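You operate a simulated robot arm through the tools that you are given. There is no shell and no other tool. Be economical: measure what you need, move in short steps, check, and stop when the job is done.

Carry out the task below with a simulated robot arm. There is one attempt and no reset: what you move stays moved.

Task
Gauge the silver screw tip on the anvil and lay it in the tray that the display names.
Fine: park the gauge arm again; leave the other tip where it is. Set down upright: what you pick out. Where these are worked on the way, their far stop is far enough and under half their travel is too little: gauge arm.

The check looks at the end state, three seconds after you hand in, the way a careful person would. Anything else that was tipped, shoved, dropped, spilled or broken makes it a failure.

Robot
A 6-joint arm with a two-finger parallel gripper, fixed in place. Base frame: the origin is at the foot of the arm, x ahead of it, y to its left, z up; the work surface is at about z = 0. Lengths are in mm, angles in degrees, forces in N, time in s.
With the tool pointing down near the work surface it reaches from about 140 to 580 mm from the base axis. Its first joint turns from -66.0 to 66.0 degrees. Payload 2.1 kg.
The TCP is the grasp point between the finger pads, 30 mm short of the fingertips. In the tool frame z runs along the fingers and y along their closing line. Largest opening 94 mm; finger width 28, thickness 10; the body of the gripper, 50 by 96 mm, starts 55 mm behind the TCP.
Orientation is that of the tool frame in the base frame, as a unit quaternion [x, y, z, w]. With the fingers straight down and closing along the base's y, the tool's x points along the base's -x, its y along +y and its z along -z.

Tools
- The arm moves only by the tool move_arm. Its argument "rows" is a list of rows, each a list of 7 numbers: the turn, a rotation vector about the tool's x, y, z in units of 5 degrees (1.0 is 5 degrees), then the shift along the tool's x, y, z in units of 40 mm (1.0 is 40 mm), then the finger opening in mm, from 0 to 94. In form: [[ax, ay, az, tx, ty, tz, gripper], ...]. A call has 1 to 12 rows; each row shifts and turns the commanded pose from where the row before left it, along the tool's axes as they then stand. A call with a number of a shift or a turn outside -1 to 1 is refused whole. Each row takes 0.2 s and may step no farther than 50 mm and 8.6 degrees from the row before; otherwise, or with a gripper value out of range, the whole call is refused. A pose out of reach is approached as far as the arm can. The call stops where the force on the tool passes 70 N (or 10 N more than at its start, if that is more) or the arm is blocked; 0.2 s more then pass. The fingers move at their own pace (about 72 mm/s each) and stop on an object; they squeeze with about 44 N. The grip force told is the motor's: it shows also when the fingers shut on nothing. Time passes only in rows, and 0.2 s behind the last, so rows that do not move let the fingers close. It gives the time, the measured TCP pose, the force on the tool (base axes), the opening and the grip force at its end, in the units of the frame above (readings bear some noise), with the torque about the TCP (base axes, N m) and any sound that the robot's microphone picked up.
- Cameras (640 x 400 px; columns grow to the right, rows downward): "scene" is fixed at [78.2, -405, 509.2]; the picture's right is [0.47, -0.88, 0.00], its down [-0.39, -0.21, -0.90] and it looks along [0.79, 0.42, -0.45] (base axes); focal length 214 px, centre (320, 200). "wrist" rides on the gripper at [76, 14, -102] in the tool frame; the picture's right is [-0.18, 0.98, 0.00], its down [-0.75, -0.14, -0.64] and it looks along [-0.63, -0.12, 0.77] (tool axes); focal length 243 px, centre (320, 200). There is no depth. A picture from a camera that has moved, and an enlarged one, comes with that camera's place and axes in the base frame and with its lens. The place of the scene camera against the robot may be out by one fixed shift of up to 18 mm in any direction.
- get_image(camera): a new picture of that camera. It takes no simulated time.
- enlarge(camera, box): a new picture of the part [left, top, right, bottom] of that camera's present view, enlarged. It takes no simulated time.
- sign_off(): hands the job in; it is judged then, once.

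Go step by step. Nothing tells you positions but the pictures and the camera data: compare them with the known pose of the tool, close in by small moves and look again before you grip or let go. The budget is 120 turns and 64 pictures, counting those below and the enlarged ones. Unless the task says otherwise, let go and move clear before handing in, and close with one line.

The tools are called by a JSON object that holds its "api" and its "payload". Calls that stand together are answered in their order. move_arm: Moves the arm, as the interface text tells. Its arguments: {"type":"object","properties":{"rows":{"type":"array","items":{"type":"array","items":{"type":"number"}}}},"required":["rows"]} The other tools are called the same way: get_image (camera) takes a picture; enlarge (camera, box) takes an enlarged picture of a part of a camera's view; sign_off () hands the job in.

At the start:

```text
clock: 0.0
ee_pos: [284.5, -96.5, 450.6]
tool_rot: [0.0, 1.0, 0.0, 0.0]
contact_force: [1.2, 0.1, 1.0]
moment: [0.01, 0.02, -0.02]
opening: 93.7
gripper_force: 0.0
```

scene: 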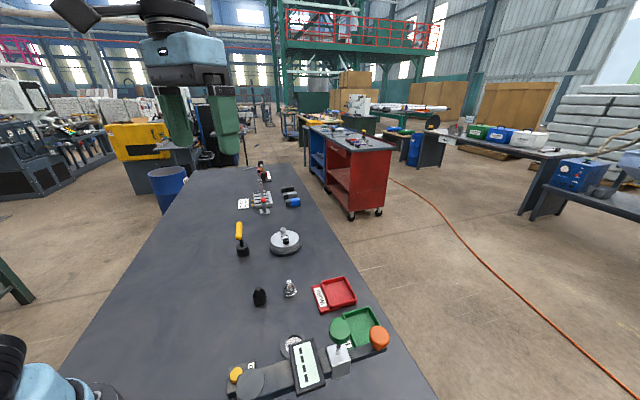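
wrist: 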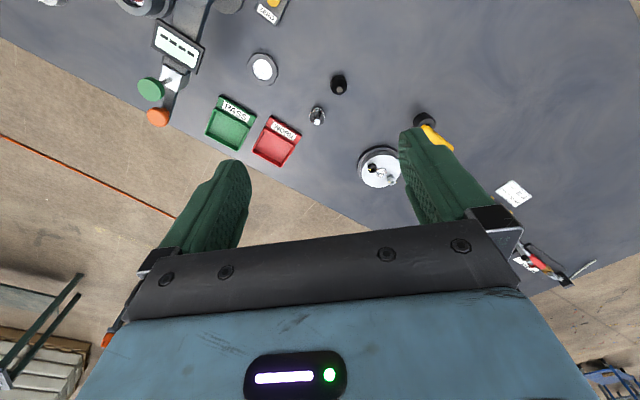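

I see a bench with a gauge (display, green and orange knobs), an anvil disc, green PASS and red trays, and a black and a silver tip. I'll enlarge both views first.

{"api": "enlarge", "payload": {"camera": "scene", "box": [220, 260, 400, 400]}}

{"api": "enlarge", "payload": {"camera": "wrist", "box": [110, 0, 350, 180]}}

```text
2.86 times, centred on (310, 330) of scene
camera zoom: at [78.2, -405.0, 509.2], right [0.47, -0.88, 0.0], down [-0.39, -0.21, -0.9], along [0.79, 0.42, -0.45], focal length 613 px, centre (349, -171)
```

zoom: 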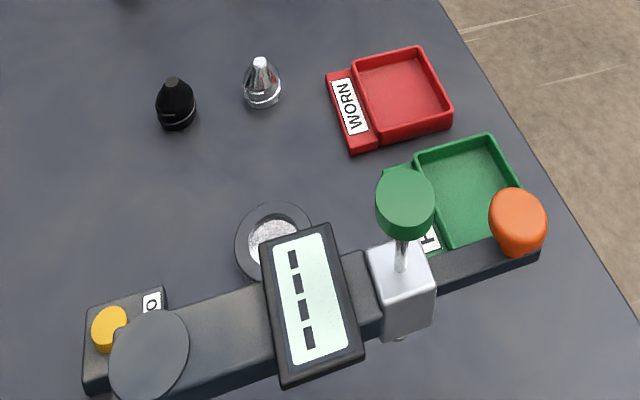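

```text
2.22 times, centred on (230, 90) of wrist
camera zoom: at [207.5, -81.3, 552.8], right [0.18, 0.98, 0.0], down [0.75, -0.14, 0.64], along [0.63, -0.12, -0.77], focal length 539 px, centre (520, 444)
```

zoom: 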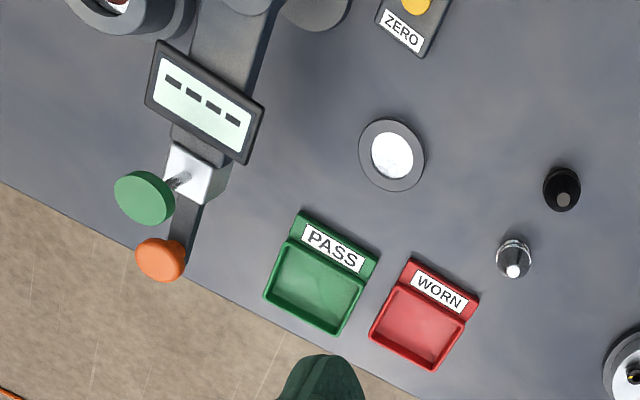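

I put the anvil near (298,-217), the silver tip near (408,-126), the PASS tray near (405,-341) and the WORN tray near (468,-248). The gauge arm is partly out of view, so I'll turn the wrist camera towards it.

{"api": "move_arm", "payload": {"rows": [[0, 0, 1, 0, 0, 0, 94], [0, 0, 1, 0, 0, 0, 94], [0, 0, 1, 0, 0, 0, 94], [0, 0, 1, 0, 0, 0, 94], [0, 0, 1, 0, 0, 0, 94], [0, 0, 1, 0, 0, 0, 94], [0, 0, 1, 0, 0, 0, 94], [0, 0, 1, 0, 0, 0, 94], [0, 0, 1, 0, 0, 0, 94], [0, 0, 1, 0, 0, 0, 94], [0, 0, 1, 0, 0, 0, 94], [0, 0, 1, 0, 0, 0, 94]]}}

{"api": "get_image", "payload": {"camera": "wrist"}}

```text
clock: 2.6
ee_pos: [282.9, -96.5, 450.9]
tool_rot: [0.501, 0.866, 0.0, 0.0]
contact_force: [0.7, 0.3, 0.0]
moment: [-0.02, -0.02, -0.02]
opening: 94.0
gripper_force: 0.1
```

```text
59 pictures are left
camera wrist: at [258.2, -22.2, 553.0], right [0.94, 0.33, 0.0], down [0.25, -0.72, 0.64], along [0.21, -0.61, -0.77], focal length 243 px, centre (320, 200)
```

wrist: 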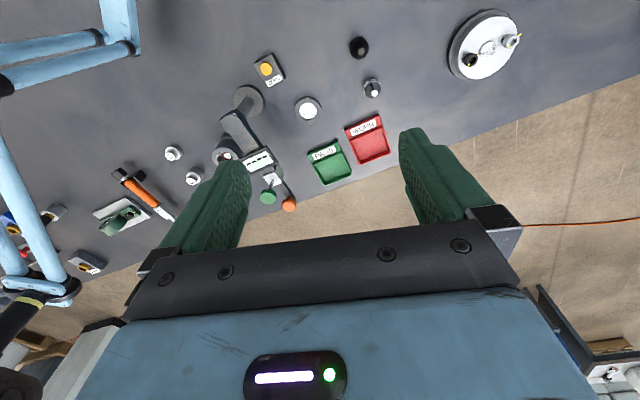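

{"api": "enlarge", "payload": {"camera": "wrist", "box": [190, 30, 400, 220]}}

```text
2.11 times, centred on (295, 125) of wrist
camera zoom: at [258.2, -22.2, 553.0], right [0.94, 0.33, 0.0], down [0.25, -0.72, 0.64], along [0.21, -0.61, -0.77], focal length 511 px, centre (373, 358)
```

zoom: 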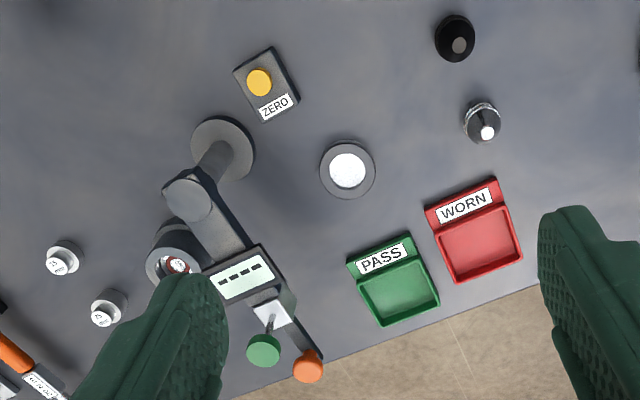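

Triangulating the two views gives the gauge pivot near (171,-236), the orange handle near (313,-394,127), the green plunger near (260,-321,207) and the anvil at (297,-217). I'm moving above the silver tip for a closer look.

{"api": "move_arm", "payload": {"rows": [[0, 0, 0, -0.275, 0.292, 0.784, 94], [0, 0, 0, -0.275, 0.292, 0.784, 94], [0, 0, 0, -0.275, 0.292, 0.784, 94], [0, 0, 0, -0.275, 0.292, 0.784, 94], [0, 0, 0, -0.275, 0.292, 0.784, 94], [0, 0, 0, -0.275, 0.292, 0.784, 94], [0, 0, 0, -0.275, 0.292, 0.784, 94], [0, 0, 0, -0.275, 0.292, 0.784, 94]]}}

{"api": "get_image", "payload": {"camera": "wrist"}}

{"api": "enlarge", "payload": {"camera": "scene", "box": [220, 240, 400, 400]}}

```text
clock: 4.4
ee_pos: [409.5, -126.9, 198.1]
tool_rot: [0.5, 0.866, 0.0, 0.0]
contact_force: [0.8, 0.5, 0.3]
moment: [0.0, -0.01, -0.02]
opening: 93.9
gripper_force: 0.1
```

```text
57 pictures are left
camera wrist: at [382.9, -51.5, 301.5], right [0.94, 0.33, 0.0], down [0.25, -0.72, 0.64], along [0.21, -0.61, -0.77], focal length 243 px, centre (320, 200)
```

wrist: 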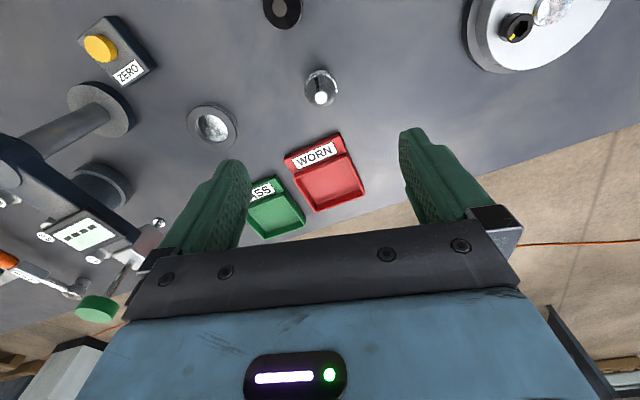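

```text
2.50 times, centred on (310, 320) of scene
camera zoom: at [78.1, -405.0, 509.2], right [0.47, -0.88, 0.0], down [-0.39, -0.21, -0.9], along [0.79, 0.42, -0.45], focal length 536 px, centre (345, -100)
```

zoom: 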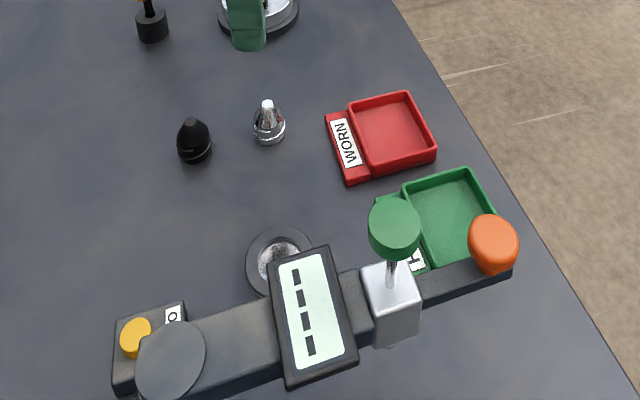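

{"api": "enlarge", "payload": {"camera": "wrist", "box": [280, 50, 360, 120]}}

```text
5.71 times, centred on (320, 85) of wrist
camera zoom: at [382.9, -51.5, 301.5], right [0.94, 0.33, 0.0], down [0.25, -0.72, 0.64], along [0.21, -0.61, -0.77], focal length 1386 px, centre (320, 857)
```

zoom: 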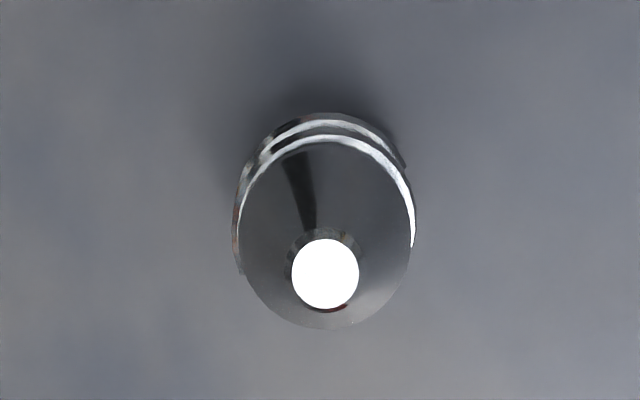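

The silver tip stands at about (410,-128), roughly 34 mm in diameter and 40 mm tall. I'm descending over it.

{"api": "move_arm", "payload": {"rows": [[0, 0, 0, -0.036, 0, 0.8, 70], [0, 0, 0, 0, 0, 0.8, 70], [0, 0, 0, 0, 0, 0.8, 70], [0, 0, 0, 0, 0, 0.8, 70], [0, 0, 0, 0, 0, 0.4, 70], [0, 0, 0, 0, 0, 0.4, 70], [0, 0, 0, 0, 0, 0.1, 70]]}}

{"api": "get_image", "payload": {"camera": "wrist"}}

{"api": "enlarge", "payload": {"camera": "scene", "box": [240, 240, 340, 320]}}

```text
clock: 6.0
ee_pos: [409.6, -127.7, 34.0]
tool_rot: [0.5, 0.866, 0.0, 0.0]
contact_force: [0.5, 0.5, 0.0]
moment: [-0.02, 0.04, 0.01]
opening: 70.2
gripper_force: 0.0
```

```text
54 pictures are left
camera wrist: at [383.7, -53.0, 137.2], right [0.94, 0.33, 0.0], down [0.25, -0.72, 0.64], along [0.21, -0.61, -0.77], focal length 243 px, centre (320, 200)
```

wrist: 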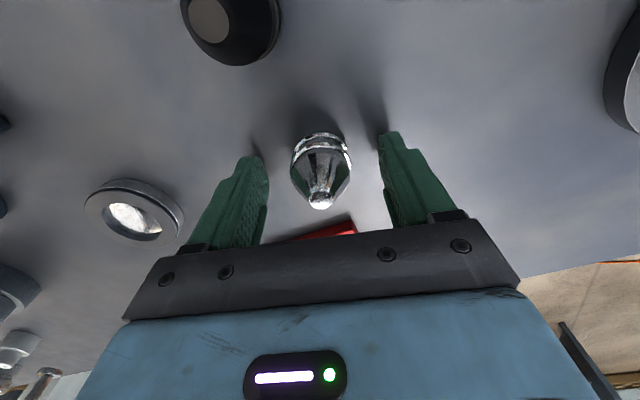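

```text
5.00 times, centred on (290, 280) of scene
camera zoom: at [78.2, -405.0, 509.2], right [0.47, -0.88, 0.0], down [-0.39, -0.21, -0.9], along [0.79, 0.42, -0.45], focal length 1072 px, centre (470, -200)
```

zoom: 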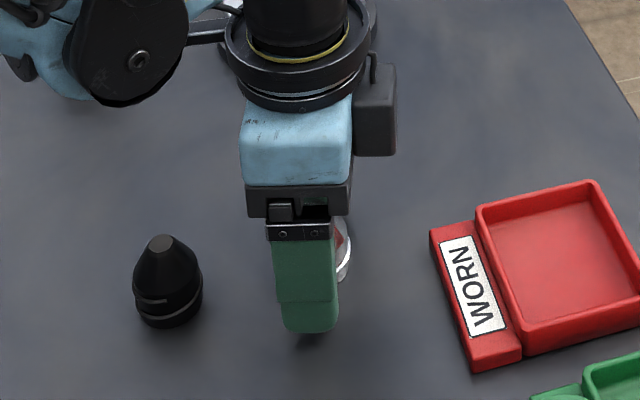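

The tip is centred between the fingers, so I'll close on it.

{"api": "move_arm", "payload": {"rows": [[0, 0, 0, -0.05, 0, 0, 50], [0, 0, 0, 0, 0, 0, 25], [0, 0, 0, 0, 0, 0, 25], [0, 0, 0, 0, 0, 0, 25]]}}

{"api": "get_image", "payload": {"camera": "wrist"}}

```text
clock: 7.0
ee_pos: [410.0, -128.7, 35.1]
tool_rot: [0.5, 0.866, 0.0, 0.0]
contact_force: [0.3, 1.2, -0.1]
moment: [-0.03, -0.02, -0.02]
opening: 31.0
gripper_force: 44.1
```

```text
52 pictures are left
camera wrist: at [384.6, -54.8, 137.4], right [0.94, 0.33, 0.0], down [0.25, -0.72, 0.64], along [0.21, -0.61, -0.77], focal length 243 px, centre (320, 200)
```

wrist: 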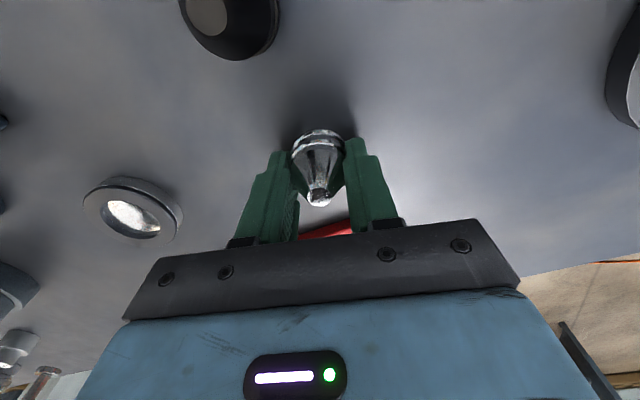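

Gripped at 31 mm. I'm lifting a little and examining the anvil.

{"api": "move_arm", "payload": {"rows": [[0, 0, 0, 0, 0, -0.5, 25], [0, 0, 0, 0, 0, -0.8, 25]]}}

{"api": "enlarge", "payload": {"camera": "wrist", "box": [100, 80, 360, 240]}}

```text
clock: 7.6
ee_pos: [410.9, -129.5, 88.0]
tool_rot: [0.5, 0.866, 0.001, 0.0]
contact_force: [-0.8, -0.3, -2.3]
moment: [-0.01, 0.04, 0.02]
opening: 31.2
gripper_force: 44.4
```

```text
2.46 times, centred on (230, 160) of wrist
camera zoom: at [383.9, -55.1, 190.0], right [0.94, 0.33, 0.0], down [0.25, -0.72, 0.64], along [0.21, -0.61, -0.77], focal length 597 px, centre (542, 298)
```

zoom: 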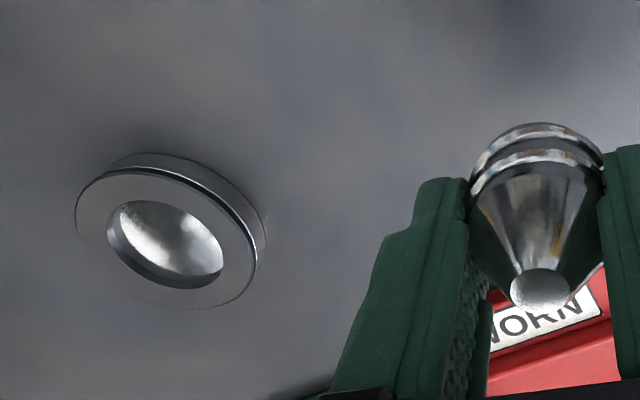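

The anvil has a round recess about 40 mm wide, centred near (296,-217) with its rim at z≈10. I'm carrying the tip above it.

{"api": "move_arm", "payload": {"rows": [[0, 0, 0, -0.0925, -0.715, 0, 25], [0, 0, 0, -0.0925, -0.715, 0, 25], [0, 0, 0, -0.0925, -0.715, 0, 25], [0, 0, 0, -0.0925, -0.715, 0, 25], [0, 0, 0, -0.0925, -0.715, 0, 25], [0, 0, 0, 0, 0, 0.3, 25]]}}

{"api": "get_image", "payload": {"camera": "wrist"}}

{"api": "enlarge", "payload": {"camera": "scene", "box": [220, 260, 400, 400]}}

```text
clock: 9.0
ee_pos: [294.6, -216.6, 75.0]
tool_rot: [0.5, 0.866, 0.0, 0.0]
contact_force: [-0.3, 0.4, -1.5]
moment: [0.0, 0.0, 0.0]
opening: 31.5
gripper_force: 43.7
```

```text
50 pictures are left
camera wrist: at [269.5, -142.1, 177.5], right [0.94, 0.33, 0.0], down [0.25, -0.72, 0.64], along [0.21, -0.61, -0.77], focal length 243 px, centre (320, 200)
```

wrist: 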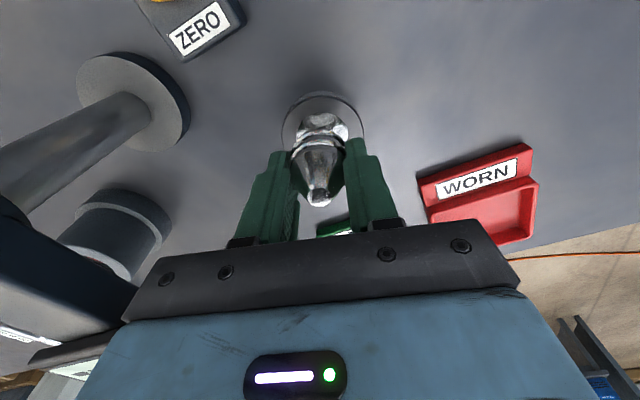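

```text
2.86 times, centred on (310, 330) of scene
camera zoom: at [78.2, -405.0, 509.2], right [0.47, -0.88, 0.0], down [-0.39, -0.21, -0.9], along [0.79, 0.42, -0.45], focal length 613 px, centre (349, -171)
```

zoom: 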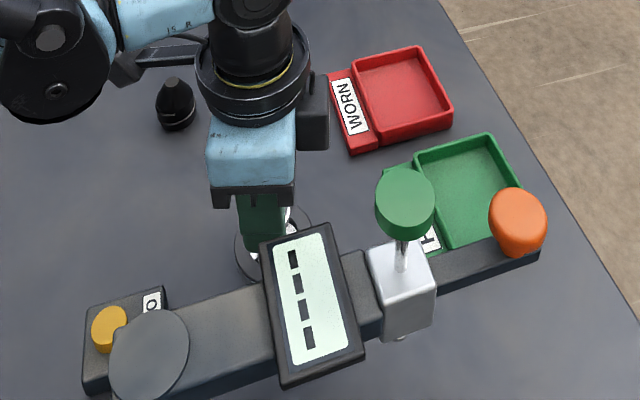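

{"api": "enlarge", "payload": {"camera": "wrist", "box": [260, 80, 380, 220]}}

```text
2.86 times, centred on (320, 150) of wrist
camera zoom: at [269.5, -142.1, 177.5], right [0.94, 0.33, 0.0], down [0.25, -0.72, 0.64], along [0.21, -0.61, -0.77], focal length 693 px, centre (320, 343)
```

zoom: 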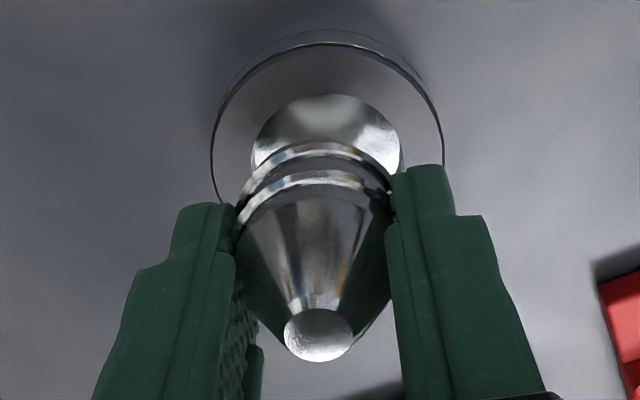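

The tip is about 1.7 mm short of the recess centre sideways. I'm correcting that and lowering to just above the anvil.

{"api": "move_arm", "payload": {"rows": [[0, 0, 0, 0, 0.042, 0, 25], [0, 0, 0, 0, 0, 0.35, 25], [0, 0, 0, 0, 0, 0.2, 25], [0, 0, 0, 0, 0, 0.05, 25], [0, 0, 0, 0, 0, 0.0, 25]]}}

{"api": "enlarge", "payload": {"camera": "wrist", "box": [260, 80, 380, 220]}}

```text
clock: 10.2
ee_pos: [297.2, -216.9, 51.9]
tool_rot: [0.501, 0.866, 0.0, 0.0]
contact_force: [0.1, 0.3, -2.6]
moment: [-0.02, 0.0, -0.04]
opening: 31.3
gripper_force: 44.0
```

```text
2.86 times, centred on (320, 150) of wrist
camera zoom: at [271.1, -141.5, 153.4], right [0.94, 0.33, 0.0], down [0.25, -0.72, 0.64], along [0.21, -0.61, -0.77], focal length 693 px, centre (320, 343)
```

zoom: 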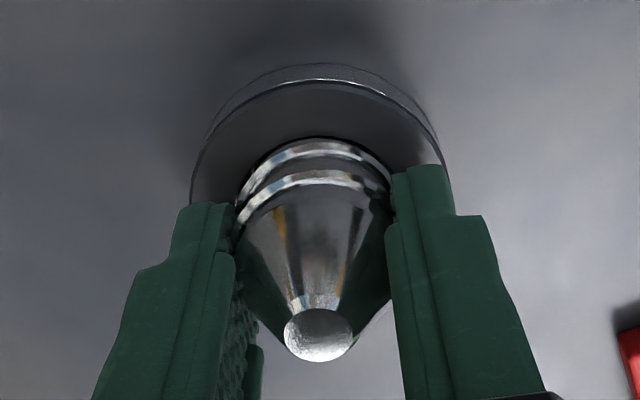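

{"api": "move_arm", "payload": {"rows": [[0, 0, 0, 0, 0, 0.05, 25], [0, 0, 0, 0, 0, 0.05, 25], [0, 0, 0, 0, 0, 0.04, 25], [0, 0, 0, 0, 0, 0.03, 25], [0, 0, 0, 0, 0, 0.0, 25]]}}

{"api": "enlarge", "payload": {"camera": "wrist", "box": [260, 80, 380, 220]}}

```text
clock: 11.4
ee_pos: [297.1, -216.2, 44.7]
tool_rot: [0.5, 0.866, 0.0, 0.001]
contact_force: [-1.1, -4.2, 34.0]
moment: [0.38, 0.52, 0.02]
opening: 31.3
gripper_force: 44.0
```

```text
2.86 times, centred on (320, 150) of wrist
camera zoom: at [271.5, -141.9, 146.9], right [0.94, 0.33, 0.0], down [0.25, -0.72, 0.64], along [0.21, -0.61, -0.77], focal length 693 px, centre (320, 343)
```

zoom: 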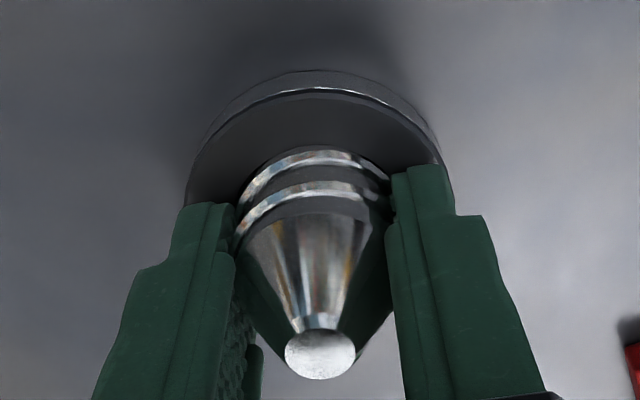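

The tip touched the rim on the side away from the gauge arm, with 34 N and a slight tilt. I'm backing up to re-examine.

{"api": "move_arm", "payload": {"rows": [[0, 0, 0, 0, 0, -0.1, 25], [0, 0, 0, 0, 0, -0.1, 25], [0, 0, 0, 0, 0, -0.2, 25], [0, 0, 0, 0, 0, 0.0, 25]]}}

{"api": "enlarge", "payload": {"camera": "wrist", "box": [260, 80, 380, 220]}}

{"api": "enlarge", "payload": {"camera": "scene", "box": [270, 300, 330, 350]}}

```text
clock: 12.4
ee_pos: [296.9, -216.3, 60.0]
tool_rot: [0.5, 0.866, 0.0, 0.001]
contact_force: [0.2, -0.6, -3.6]
moment: [0.0, -0.01, -0.02]
opening: 31.5
gripper_force: 43.8
```

```text
2.86 times, centred on (320, 150) of wrist
camera zoom: at [271.4, -141.8, 162.8], right [0.94, 0.33, 0.0], down [0.25, -0.72, 0.64], along [0.21, -0.61, -0.77], focal length 693 px, centre (320, 343)
```

zoom: 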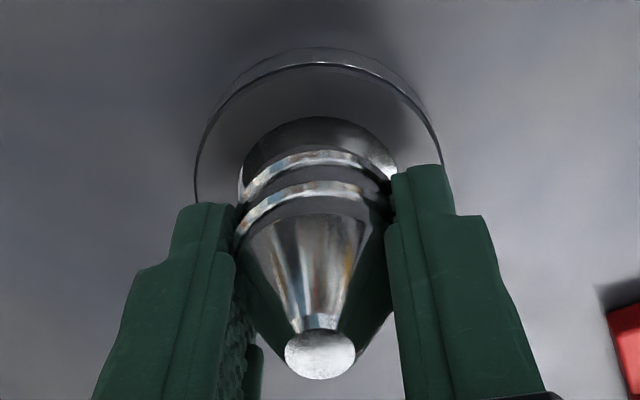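

```text
8.00 times, centred on (300, 325) of scene
camera zoom: at [78.2, -405.0, 509.2], right [0.47, -0.88, 0.0], down [-0.39, -0.21, -0.9], along [0.79, 0.42, -0.45], focal length 1716 px, centre (480, -800)
```

zoom: 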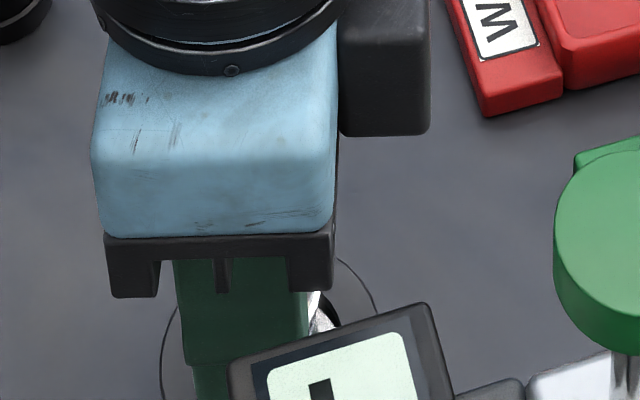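

The tip's foot sits about 2 mm short of the recess centre, away from the gauge. I'm shifting that way and descending again gently.

{"api": "move_arm", "payload": {"rows": [[0, 0, 0, -0.055, 0.015, 0, 25], [0, 0, 0, 0, 0, 0.2, 25], [0, 0, 0, 0, 0, 0.1, 25], [0, 0, 0, 0, 0, 0.05, 25], [0, 0, 0, 0, 0, 0.0, 25]]}}

{"api": "enlarge", "payload": {"camera": "wrist", "box": [260, 80, 380, 220]}}

```text
clock: 13.6
ee_pos: [299.8, -217.2, 47.6]
tool_rot: [0.5, 0.866, 0.0, 0.0]
contact_force: [0.9, 0.2, -1.8]
moment: [0.03, 0.04, 0.01]
opening: 31.2
gripper_force: 44.0
```

```text
2.86 times, centred on (320, 150) of wrist
camera zoom: at [273.1, -143.3, 148.9], right [0.94, 0.33, 0.0], down [0.25, -0.72, 0.64], along [0.21, -0.61, -0.77], focal length 693 px, centre (320, 343)
```

zoom: 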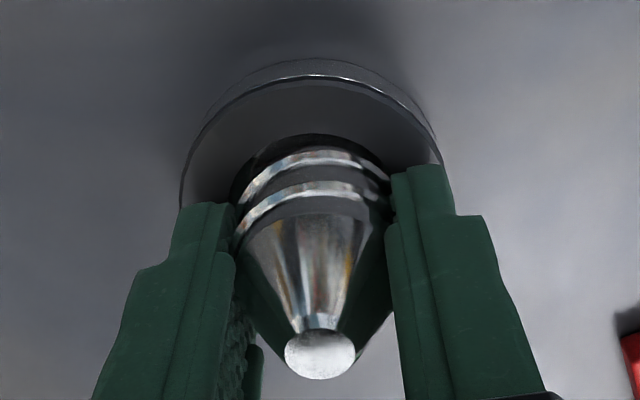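

{"api": "move_arm", "payload": {"rows": [[0, 0, 0, -0.02, -0.012, 0.05, 25], [0, 0, 0, 0, 0, 0.05, 25], [0, 0, 0, 0, 0, 0.03, 25], [0, 0, 0, 0, 0, 0.0, 25]]}}

{"api": "enlarge", "payload": {"camera": "wrist", "box": [260, 80, 380, 220]}}

```text
clock: 14.4
ee_pos: [299.2, -218.4, 44.0]
tool_rot: [0.5, 0.866, 0.001, 0.0]
contact_force: [-0.9, 1.9, 14.6]
moment: [-0.05, -0.24, 0.09]
opening: 31.4
gripper_force: 44.2
stopped in row 3: the force on the tool passed its limit at 83 N (the readings are from after the stop); the commanded pose is now the measured one
```

```text
2.86 times, centred on (320, 150) of wrist
camera zoom: at [273.5, -144.4, 146.4], right [0.94, 0.33, 0.0], down [0.26, -0.72, 0.64], along [0.21, -0.6, -0.77], focal length 693 px, centre (320, 343)
```

zoom: 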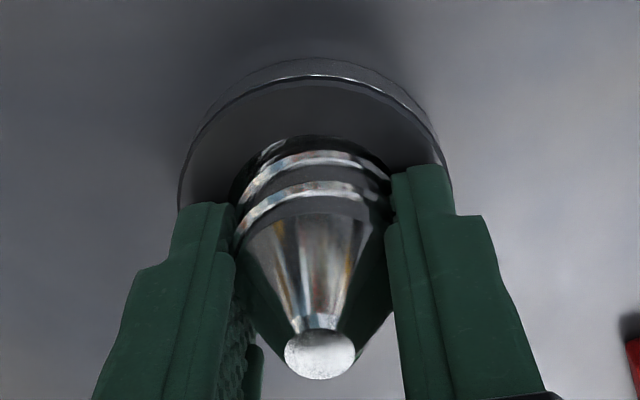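

The tip is slightly tilted and slipped in the grip, and it meets the opposite rim edge now, so I overshot. I'll set it down on clear table at (360,-160) to square it up and regrip higher.

{"api": "move_arm", "payload": {"rows": [[0, 0, 0, 0, 0, -0.3, 25], [0, 0, 0, 0, 0, -0.5, 25], [0, 0, 0, 0.164, 0.683, 0, 25], [0, 0, 0, 0.164, 0.683, 0, 25], [0, 0, 0, 0.164, 0.683, 0, 25], [0, 0, 0, 0, 0, 0.5, 25], [0, 0, 0, 0, 0, 0.3, 25], [0, 0, 0, 0, 0, 0.1, 25], [0, 0, 0, 0, 0, 0, 25]]}}

{"api": "enlarge", "payload": {"camera": "scene", "box": [240, 260, 340, 330]}}

```text
clock: 16.4
ee_pos: [360.5, -160.7, 40.4]
tool_rot: [0.5, 0.866, 0.001, -0.001]
contact_force: [-0.3, -0.6, -1.6]
moment: [0.01, 0.0, 0.02]
opening: 31.3
gripper_force: 44.1
```

```text
5.71 times, centred on (290, 295) of scene
camera zoom: at [78.2, -405.0, 509.2], right [0.47, -0.88, 0.0], down [-0.39, -0.21, -0.9], along [0.79, 0.42, -0.45], focal length 1226 px, centre (491, -343)
```

zoom: 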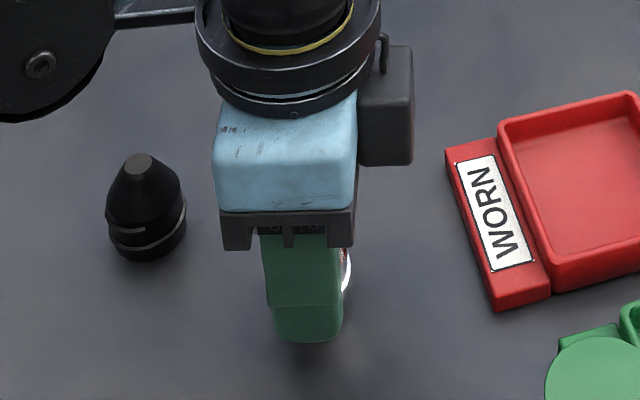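

{"api": "move_arm", "payload": {"rows": [[0, 0, 0, 0, 0, 0.07, 25], [0, 0, 0, 0, 0, 0.04, 25], [0, 0, 0, 0, 0, 0.03, 25], [0, 0, 0, 0, 0, 0.0, 25]]}}

```text
clock: 17.4
ee_pos: [360.0, -160.6, 34.1]
tool_rot: [0.499, 0.866, 0.001, -0.001]
contact_force: [-0.2, -0.3, -1.5]
moment: [0.02, -0.02, -0.01]
opening: 31.3
gripper_force: 43.8
```

{"api": "move_arm", "payload": {"rows": [[0, 0, 0, 0, 0, 0.02, 25], [0, 0, 0, 0, 0, 0.02, 25], [0, 0, 0, 0, 0, 0.0, 25]]}}

```text
clock: 18.2
ee_pos: [359.7, -159.7, 32.2]
tool_rot: [0.5, 0.866, 0.0, -0.001]
contact_force: [-0.1, -0.8, -2.8]
moment: [-0.01, -0.01, 0.02]
opening: 31.2
gripper_force: 43.4
```

{"api": "move_arm", "payload": {"rows": [[0, 0, 0, 0, 0, 0.02, 25], [0, 0, 0, 0, 0, 0.0, 34], [0, 0, 0, 0, 0, 0, 40], [0, 0, 0, 0, 0, 0, 50], [0, 0, 0, 0, 0, 0, 50]]}}

{"api": "enlarge", "payload": {"camera": "wrist", "box": [240, 80, 400, 220]}}

```text
clock: 19.4
ee_pos: [359.5, -160.6, 31.7]
tool_rot: [0.5, 0.866, 0.001, -0.001]
contact_force: [-0.6, -0.1, -0.8]
moment: [0.0, -0.01, 0.0]
opening: 50.0
gripper_force: 0.1
```

```text
2.86 times, centred on (320, 150) of wrist
camera zoom: at [334.2, -86.3, 134.2], right [0.94, 0.33, 0.0], down [0.26, -0.72, 0.64], along [0.21, -0.6, -0.77], focal length 693 px, centre (320, 343)
```

zoom: 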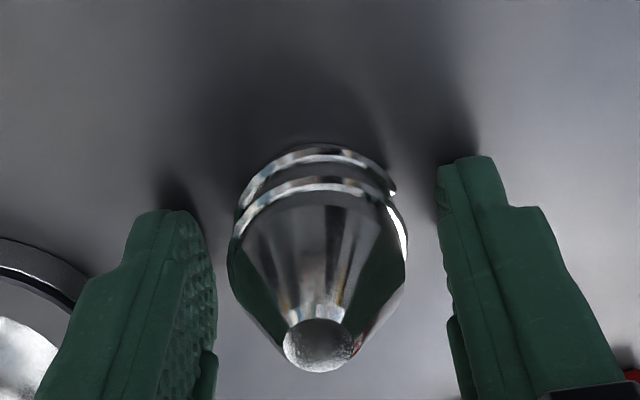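

The tip stands upright again. I'm rising about 5 mm and regripping so more of its foot protrudes below the fingers.

{"api": "move_arm", "payload": {"rows": [[0, 0, 0, 0, 0, -0.15, 50], [0, 0, 0, 0, 0, 0, 42], [0, 0, 0, 0, 0, 0, 25], [0, 0, 0, 0, 0, 0, 25], [0, 0, 0, 0, 0, 0, 25]]}}

{"api": "enlarge", "payload": {"camera": "wrist", "box": [240, 80, 400, 220]}}

```text
clock: 20.6
ee_pos: [360.4, -159.0, 39.6]
tool_rot: [0.5, 0.866, 0.0, 0.0]
contact_force: [0.7, 1.1, 5.4]
moment: [0.02, 0.0, 0.0]
opening: 31.7
gripper_force: 43.7
```

```text
2.86 times, centred on (320, 150) of wrist
camera zoom: at [334.2, -86.2, 140.4], right [0.94, 0.33, 0.0], down [0.26, -0.72, 0.64], along [0.21, -0.6, -0.77], focal length 693 px, centre (320, 343)
```

zoom: 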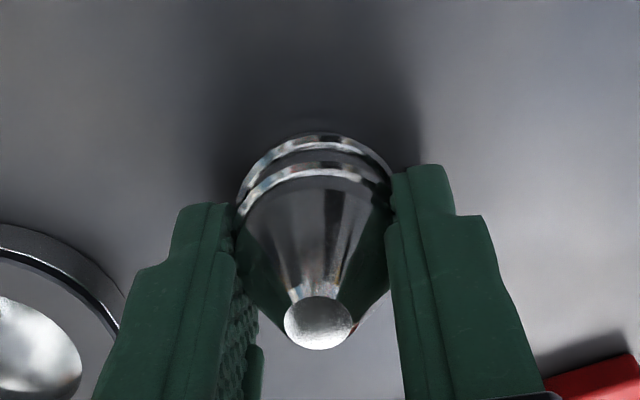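

{"api": "move_arm", "payload": {"rows": [[0, 0, 0, 0, 0, -0.6, 25], [0, 0, 0, -0.1525, -0.685, 0, 25], [0, 0, 0, -0.1525, -0.685, 0, 25], [0, 0, 0, -0.1525, -0.685, 0, 25], [0, 0, 0, 0, 0, 0, 25], [0, 0, 0, 0, 0, 0, 25]]}}

{"api": "enlarge", "payload": {"camera": "wrist", "box": [260, 80, 380, 220]}}

```text
clock: 22.0
ee_pos: [297.7, -217.0, 61.3]
tool_rot: [0.5, 0.866, 0.001, 0.0]
contact_force: [0.5, -0.2, -1.7]
moment: [-0.03, 0.0, -0.01]
opening: 31.6
gripper_force: 44.3
```

```text
2.86 times, centred on (320, 150) of wrist
camera zoom: at [272.1, -143.0, 164.5], right [0.94, 0.33, 0.0], down [0.26, -0.72, 0.64], along [0.21, -0.6, -0.77], focal length 693 px, centre (320, 343)
```

zoom: 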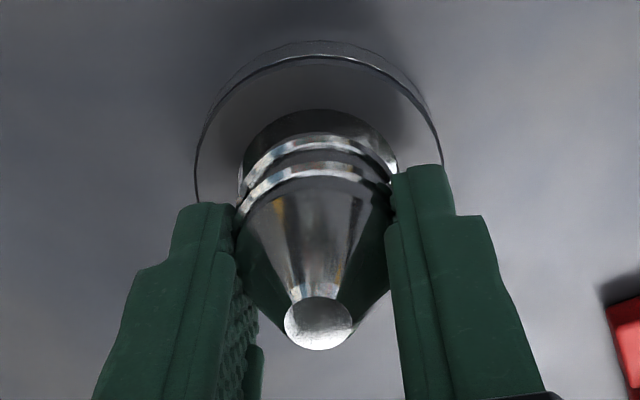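

Alignment looks right to within about a millimetre. I'm lowering in small steps.

{"api": "move_arm", "payload": {"rows": [[0, 0, 0, -0.01, 0.008, 0.2, 25], [0, 0, 0, 0, 0, 0.06, 25], [0, 0, 0, 0, 0, 0.04, 25], [0, 0, 0, 0, 0, 0, 25]]}}

{"api": "enlarge", "payload": {"camera": "wrist", "box": [260, 80, 380, 220]}}

```text
clock: 23.0
ee_pos: [298.7, -217.4, 50.0]
tool_rot: [0.501, 0.866, 0.0, 0.0]
contact_force: [-0.3, 0.1, -2.3]
moment: [0.01, -0.01, 0.05]
opening: 31.4
gripper_force: 43.6
```

```text
2.86 times, centred on (320, 150) of wrist
camera zoom: at [272.9, -143.2, 152.0], right [0.94, 0.33, 0.0], down [0.26, -0.72, 0.64], along [0.21, -0.6, -0.77], focal length 693 px, centre (320, 343)
```

zoom: 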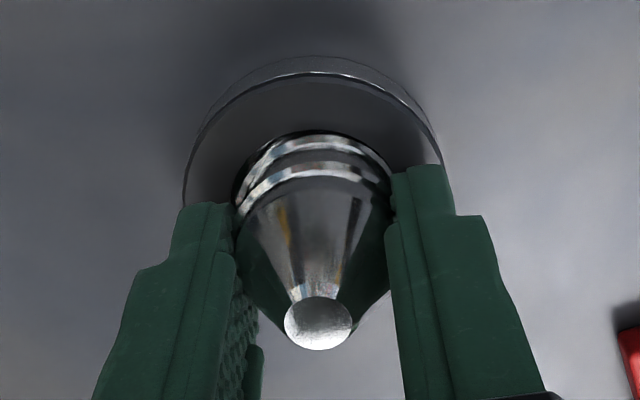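

{"api": "move_arm", "payload": {"rows": [[0, 0, 0, -0.03, -0.012, 0, 25], [0, 0, 0, 0, 0, 0.03, 25], [0, 0, 0, 0, 0, 0.03, 25], [0, 0, 0, 0, 0, 0, 25]]}}

{"api": "enlarge", "payload": {"camera": "wrist", "box": [260, 80, 380, 220]}}

```text
clock: 24.0
ee_pos: [298.5, -218.3, 46.5]
tool_rot: [0.5, 0.866, 0.0, -0.002]
contact_force: [-2.3, 1.5, 34.9]
moment: [0.11, 0.06, -0.03]
opening: 31.3
gripper_force: 44.4
```

```text
2.86 times, centred on (320, 150) of wrist
camera zoom: at [273.2, -144.6, 150.2], right [0.94, 0.33, 0.0], down [0.26, -0.72, 0.64], along [0.21, -0.6, -0.77], focal length 693 px, centre (320, 343)
```

zoom: 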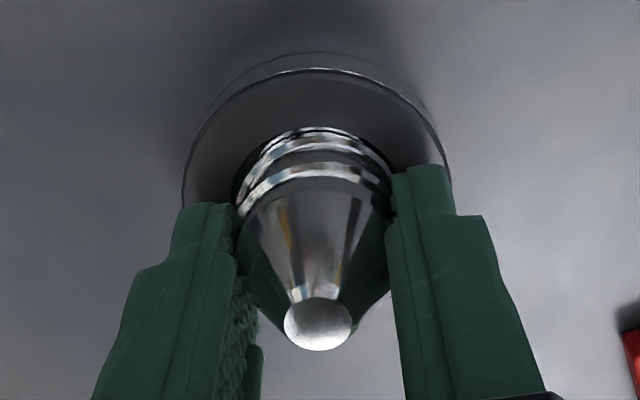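

The contact force is now central with little moment, so the foot is flat on the recess floor. I'm easing off and releasing.

{"api": "move_arm", "payload": {"rows": [[0, 0, 0, 0, 0, -0.025, 25], [0, 0, 0, 0, 0, 0, 36], [0, 0, 0, 0, 0, 0, 44], [0, 0, 0, 0, 0, 0, 50], [0, 0, 0, 0, 0, 0, 50]]}}

{"api": "get_image", "payload": {"camera": "wrist"}}

```text
clock: 25.2
ee_pos: [297.6, -218.2, 47.1]
tool_rot: [0.5, 0.866, 0.0, -0.001]
contact_force: [0.2, 0.2, -0.2]
moment: [0.03, 0.02, -0.01]
opening: 50.0
gripper_force: 0.1
```

```text
35 pictures are left
camera wrist: at [273.2, -144.6, 150.6], right [0.94, 0.33, 0.0], down [0.26, -0.72, 0.64], along [0.21, -0.6, -0.77], focal length 243 px, centre (320, 200)
```

wrist: 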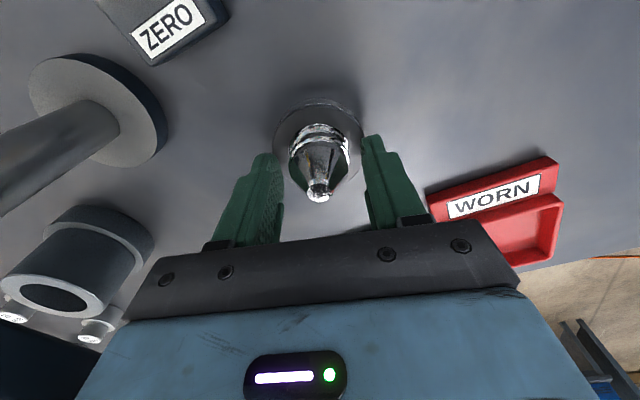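

The tip stands alone and upright in the anvil. Next I'll rise, then turn the tool so the camera stays clear of the plunger when I push the arm's orange handle from behind.

{"api": "move_arm", "payload": {"rows": [[0, 0, 0, 0, 0, -0.5, 50], [0, 0, 0, 0, 0, -0.8, 50], [0, 0, 0, 0, 0, -0.8, 50], [0, 0, 0, 0, 0, -0.8, 50], [0, 0, 0, 0, 0, -0.8, 50], [0, 0, 0, 0, 0, -0.8, 50], [0, 0, 0, 0, 0, -0.8, 50]]}}

{"api": "get_image", "payload": {"camera": "wrist"}}

{"api": "move_arm", "payload": {"rows": [[0, 0, -1, 0, 0, 0, 0], [0, 0, -1, 0, 0, 0, 0], [0, 0, -1, 0, 0, 0, 0], [0, 0, -1, 0, 0, 0, 0], [0, 0, -1, 0, 0, 0, 0], [0, 0, -1, 0, 0, 0, 0], [0, 0, -1, 0, 0, 0, 0], [0, 0, -1, 0, 0, 0, 0], [0, 0, -1, 0, 0, 0, 0], [0, 0, -1, 0, 0, 0, 0], [0, 0, -1, 0, 0, 0, 0], [0, 0, -1, 0, 0, 0, 0]]}}

{"api": "move_arm", "payload": {"rows": [[0, 0, -1, 0, 0, 0, 0], [0, 0, -1, 0, 0, 0, 0], [0, 0, -1, 0, 0, 0, 0], [0, 0, -1, 0, 0, 0, 0], [0, 0, -1, 0, 0, 0, 0], [0, 0, -1, 0, 0, 0, 0], [0, 0, -1, 0, 0, 0, 0], [0, 0, -1, 0, 0, 0, 0], [0, 0, -1, 0, 0, 0, 0], [0, 0, -1, 0, 0, 0, 0], [0, 0, -1, 0, 0, 0, 0], [0, 0, -1, 0, 0, 0, 0]]}}

```text
clock: 26.8
ee_pos: [298.4, -220.0, 260.8]
tool_rot: [0.5, 0.866, 0.001, -0.001]
contact_force: [0.2, 0.7, 0.4]
moment: [-0.05, 0.01, 0.0]
opening: 49.7
gripper_force: 0.1
```

```text
34 pictures are left
camera wrist: at [273.1, -145.2, 363.0], right [0.94, 0.33, 0.0], down [0.26, -0.72, 0.64], along [0.21, -0.6, -0.77], focal length 243 px, centre (320, 200)
```

wrist: 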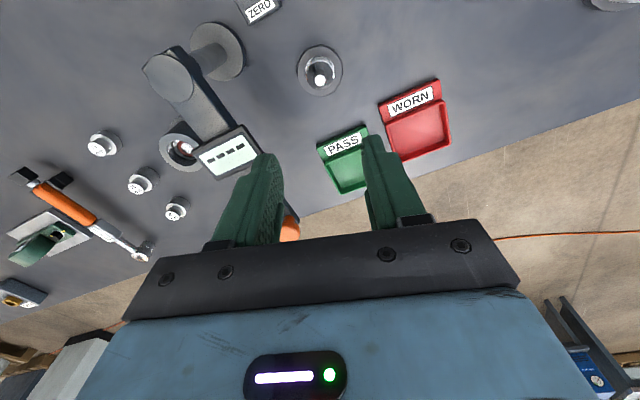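

```text
clock: 29.4
ee_pos: [299.1, -218.4, 260.5]
tool_rot: [-0.001, 1.0, 0.001, -0.001]
contact_force: [-0.4, -0.7, -0.1]
moment: [-0.01, -0.02, 0.0]
opening: 0.3
gripper_force: 32.8
```

```text
clock: 32.0
ee_pos: [298.9, -219.2, 260.7]
tool_rot: [-0.501, 0.865, 0.0, -0.001]
contact_force: [0.3, -0.7, 0.1]
moment: [-0.01, 0.0, 0.0]
opening: 0.0
gripper_force: 32.9
```

{"api": "move_arm", "payload": {"rows": [[0, 0, 0, 0, 0, -0.8, 0], [0, 0, 0, 0.798, -0.35, 0, 0], [0, 0, 0, 0.798, -0.35, 0, 0], [0, 0, 0, 0.798, -0.35, 0, 0], [0, 0, 0, 0.798, -0.35, 0, 0], [0, 0, 0, 0.798, -0.35, 0, 0], [0, 0, 0, 0.798, -0.35, 0, 0], [0, 0, 0, 0, 0, 0, 0]]}}

{"api": "get_image", "payload": {"camera": "wrist"}}

{"api": "get_image", "payload": {"camera": "scene"}}

```text
clock: 33.8
ee_pos: [274.5, -428.5, 290.9]
tool_rot: [-0.501, 0.866, 0.0, 0.0]
contact_force: [0.3, -0.4, 0.5]
moment: [0.01, 0.01, 0.02]
opening: 0.0
gripper_force: 33.4
```

```text
33 pictures are left
camera wrist: at [224.6, -485.3, 393.5], right [-0.76, 0.65, 0.0], down [0.5, 0.58, 0.64], along [0.42, 0.49, -0.77], focal length 243 px, centre (320, 200)
```

wrist: 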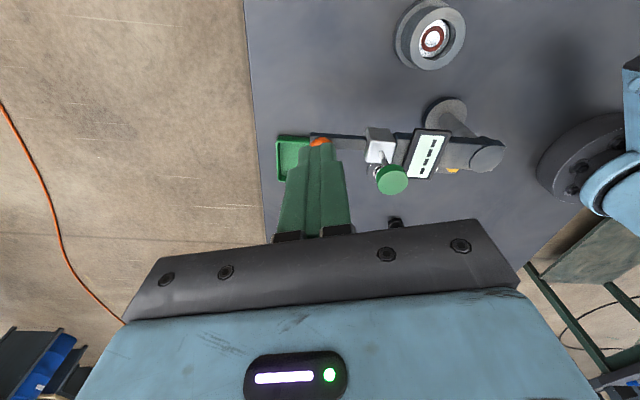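

```text
32 pictures are left
```

scene: 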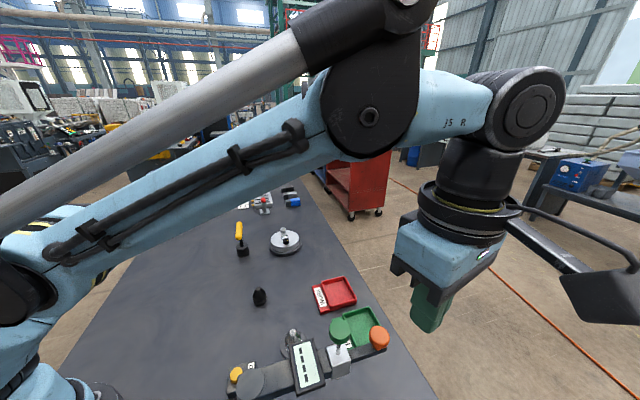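

The fingers are behind the handle with clear air below. I'm descending so the fingertips reach handle height.

{"api": "move_arm", "payload": {"rows": [[0, 0, 0, 0, 0, 0.9, 0], [0, 0, 0, 0, 0, 0.9, 0], [0, 0, 0, 0, 0, 0.9, 0], [0, 0, 0, 0, 0, 0.9, 0], [0, 0, 0, 0, 0, 0.15, 0], [0, 0, 0, 0, 0, 0, 0]]}}

{"api": "get_image", "payload": {"camera": "wrist"}}

{"api": "enlarge", "payload": {"camera": "scene", "box": [220, 260, 460, 400]}}

```text
clock: 35.2
ee_pos: [276.0, -427.2, 140.9]
tool_rot: [-0.5, 0.866, 0.001, 0.0]
contact_force: [0.6, 1.0, 0.0]
moment: [0.03, -0.01, -0.01]
opening: 0.0
gripper_force: 32.5
```

```text
31 pictures are left
camera wrist: at [224.9, -484.4, 243.8], right [-0.76, 0.65, 0.0], down [0.5, 0.58, 0.64], along [0.42, 0.49, -0.77], focal length 243 px, centre (320, 200)
```

wrist: 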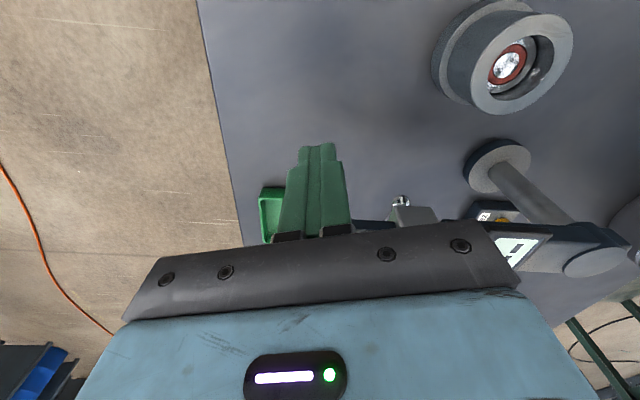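

```text
2.67 times, centred on (340, 330) of scene
camera zoom: at [78.2, -405.0, 509.2], right [0.47, -0.88, 0.0], down [-0.39, -0.21, -0.9], along [0.79, 0.42, -0.45], focal length 572 px, centre (267, -147)
```

zoom: 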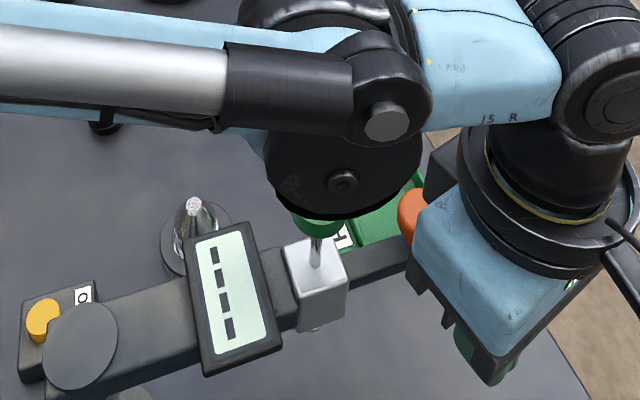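

The fingertips are just behind the handle and the arm links clear the plunger. I'm starting the push along the arc.

{"api": "move_arm", "payload": {"rows": [[0, 0, 0, -0.278, -0.104, 0, 0], [0, 0, 0, -0.278, -0.104, 0, 0], [0, 0, 0, -0.35, -0.134, 0, 0], [0, 0, 0, -0.35, -0.134, 0, 0], [0, 0, 0, 0, 0, 0, 0]]}}

{"api": "enlarge", "payload": {"camera": "scene", "box": [220, 260, 460, 400]}}

{"api": "get_image", "payload": {"camera": "wrist"}}

```text
clock: 36.4
ee_pos: [317.5, -392.6, 142.5]
tool_rot: [-0.5, 0.866, 0.001, -0.001]
contact_force: [0.0, 0.0, -0.2]
moment: [-0.02, 0.02, -0.03]
opening: 0.1
gripper_force: 32.8
```

```text
2.67 times, centred on (340, 330) of scene
camera zoom: at [78.2, -405.0, 509.2], right [0.47, -0.88, 0.0], down [-0.39, -0.21, -0.9], along [0.79, 0.42, -0.45], focal length 572 px, centre (267, -147)
```

zoom: 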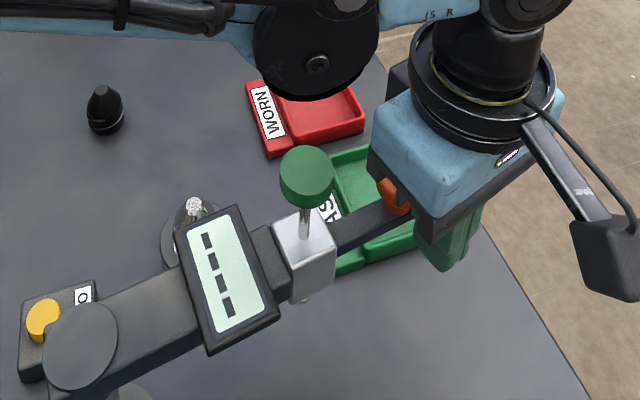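

```text
28 pictures are left
camera wrist: at [267.2, -450.5, 244.7], right [-0.76, 0.65, 0.0], down [0.5, 0.58, 0.64], along [0.42, 0.49, -0.77], focal length 243 px, centre (320, 200)
```

wrist: 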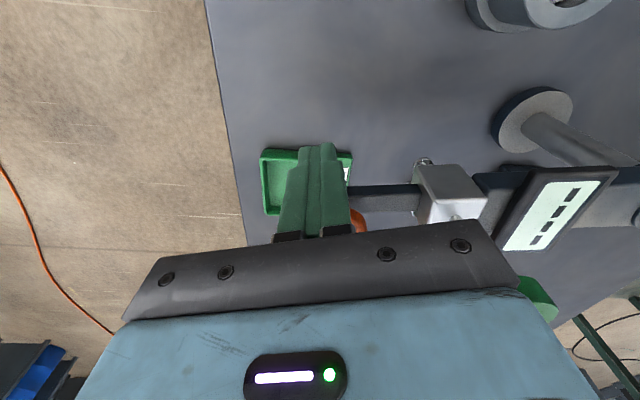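

The arm is following, but the handle is nearer the pivot than my push line. I'll ease inward while continuing.

{"api": "move_arm", "payload": {"rows": [[0, 0, 0, -0.38, 0.015, 0, 0], [0, 0, 0, -0.38, 0.015, 0, 0], [0, 0, 0, -0.375, 0.0675, 0, 0], [0, 0, 0, -0.375, 0.0675, 0, 0], [0, 0, 0, 0, 0, 0, 0]]}}

{"api": "get_image", "payload": {"camera": "wrist"}}

```text
clock: 37.6
ee_pos: [342.8, -336.9, 142.2]
tool_rot: [-0.5, 0.866, 0.0, -0.001]
contact_force: [0.4, -0.6, 0.4]
moment: [0.01, -0.03, -0.03]
opening: 0.0
gripper_force: 33.3
```

```text
27 pictures are left
camera wrist: at [291.6, -394.4, 244.5], right [-0.76, 0.65, 0.0], down [0.5, 0.58, 0.64], along [0.42, 0.49, -0.77], focal length 243 px, centre (320, 200)
```

wrist: 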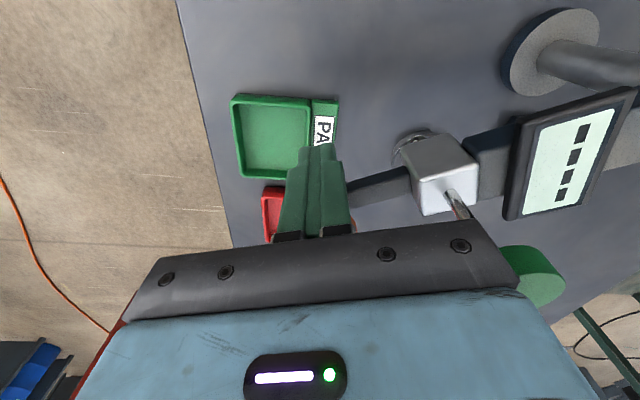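

{"api": "move_arm", "payload": {"rows": [[0, 0, 0, -0.346, 0.018, 0, 0], [0, 0, 0, -0.346, 0.018, 0, 0], [0, 0, 0, -0.341, 0.066, 0, 0], [0, 0, 0, -0.341, 0.066, 0, 0], [0, 0, 0, 0, 0, 0, 0]]}}

{"api": "enlarge", "payload": {"camera": "scene", "box": [220, 260, 460, 400]}}

```text
clock: 38.8
ee_pos: [363.8, -286.1, 141.3]
tool_rot: [-0.5, 0.866, 0.0, 0.0]
contact_force: [0.3, -0.8, 0.1]
moment: [0.02, -0.01, 0.02]
opening: 0.0
gripper_force: 33.3
```

```text
2.67 times, centred on (340, 330) of scene
camera zoom: at [78.2, -405.0, 509.2], right [0.47, -0.88, 0.0], down [-0.39, -0.21, -0.9], along [0.79, 0.42, -0.45], focal length 572 px, centre (267, -147)
```

zoom: 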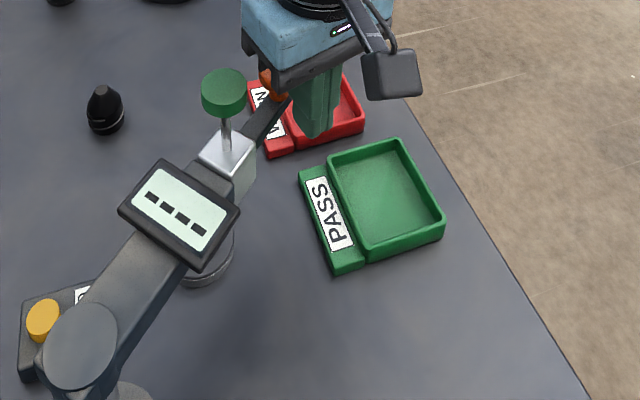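

The arm head is now close to the anvil. I'm pushing on in smaller steps towards the stop.

{"api": "move_arm", "payload": {"rows": [[0, 0, 0, -0.22, 0.076, 0, 0], [0, 0, 0, -0.22, 0.076, 0, 0], [0, 0, 0, -0.22, 0.076, 0, 0], [0, 0, 0, 0, 0, 0, 0]]}}

{"api": "enlarge", "payload": {"camera": "scene", "box": [220, 260, 460, 400]}}

{"api": "get_image", "payload": {"camera": "wrist"}}

```text
clock: 39.8
ee_pos: [369.3, -258.4, 142.2]
tool_rot: [-0.5, 0.866, 0.001, -0.001]
contact_force: [-0.6, 0.0, -0.8]
moment: [-0.01, -0.03, 0.02]
opening: 0.0
gripper_force: 33.3
```

```text
2.67 times, centred on (340, 330) of scene
camera zoom: at [78.2, -405.0, 509.2], right [0.47, -0.88, 0.0], down [-0.39, -0.21, -0.9], along [0.79, 0.42, -0.45], focal length 572 px, centre (267, -147)
```

zoom: 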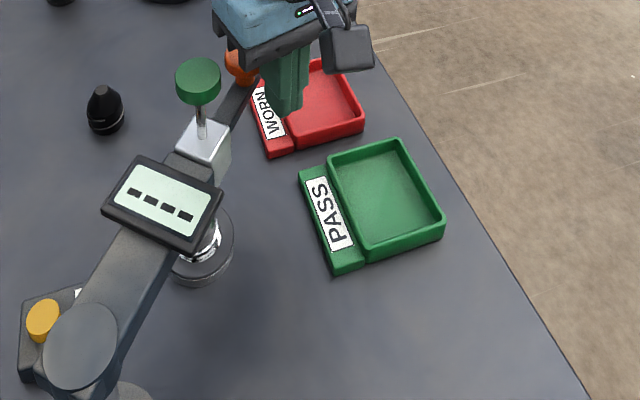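

```text
24 pictures are left
camera wrist: at [318.4, -316.4, 244.2], right [-0.76, 0.65, 0.0], down [0.5, 0.58, 0.64], along [0.42, 0.49, -0.77], focal length 243 px, centre (320, 200)
```

wrist: 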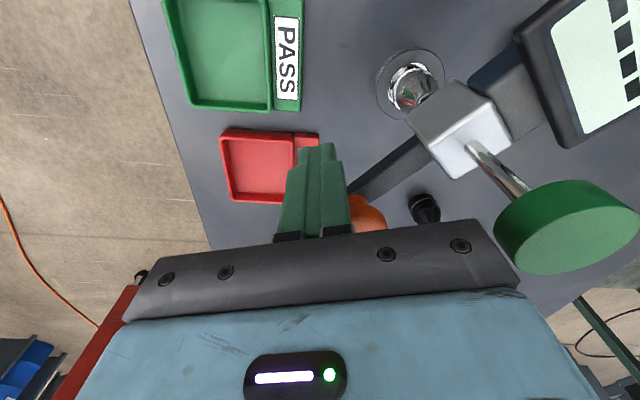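

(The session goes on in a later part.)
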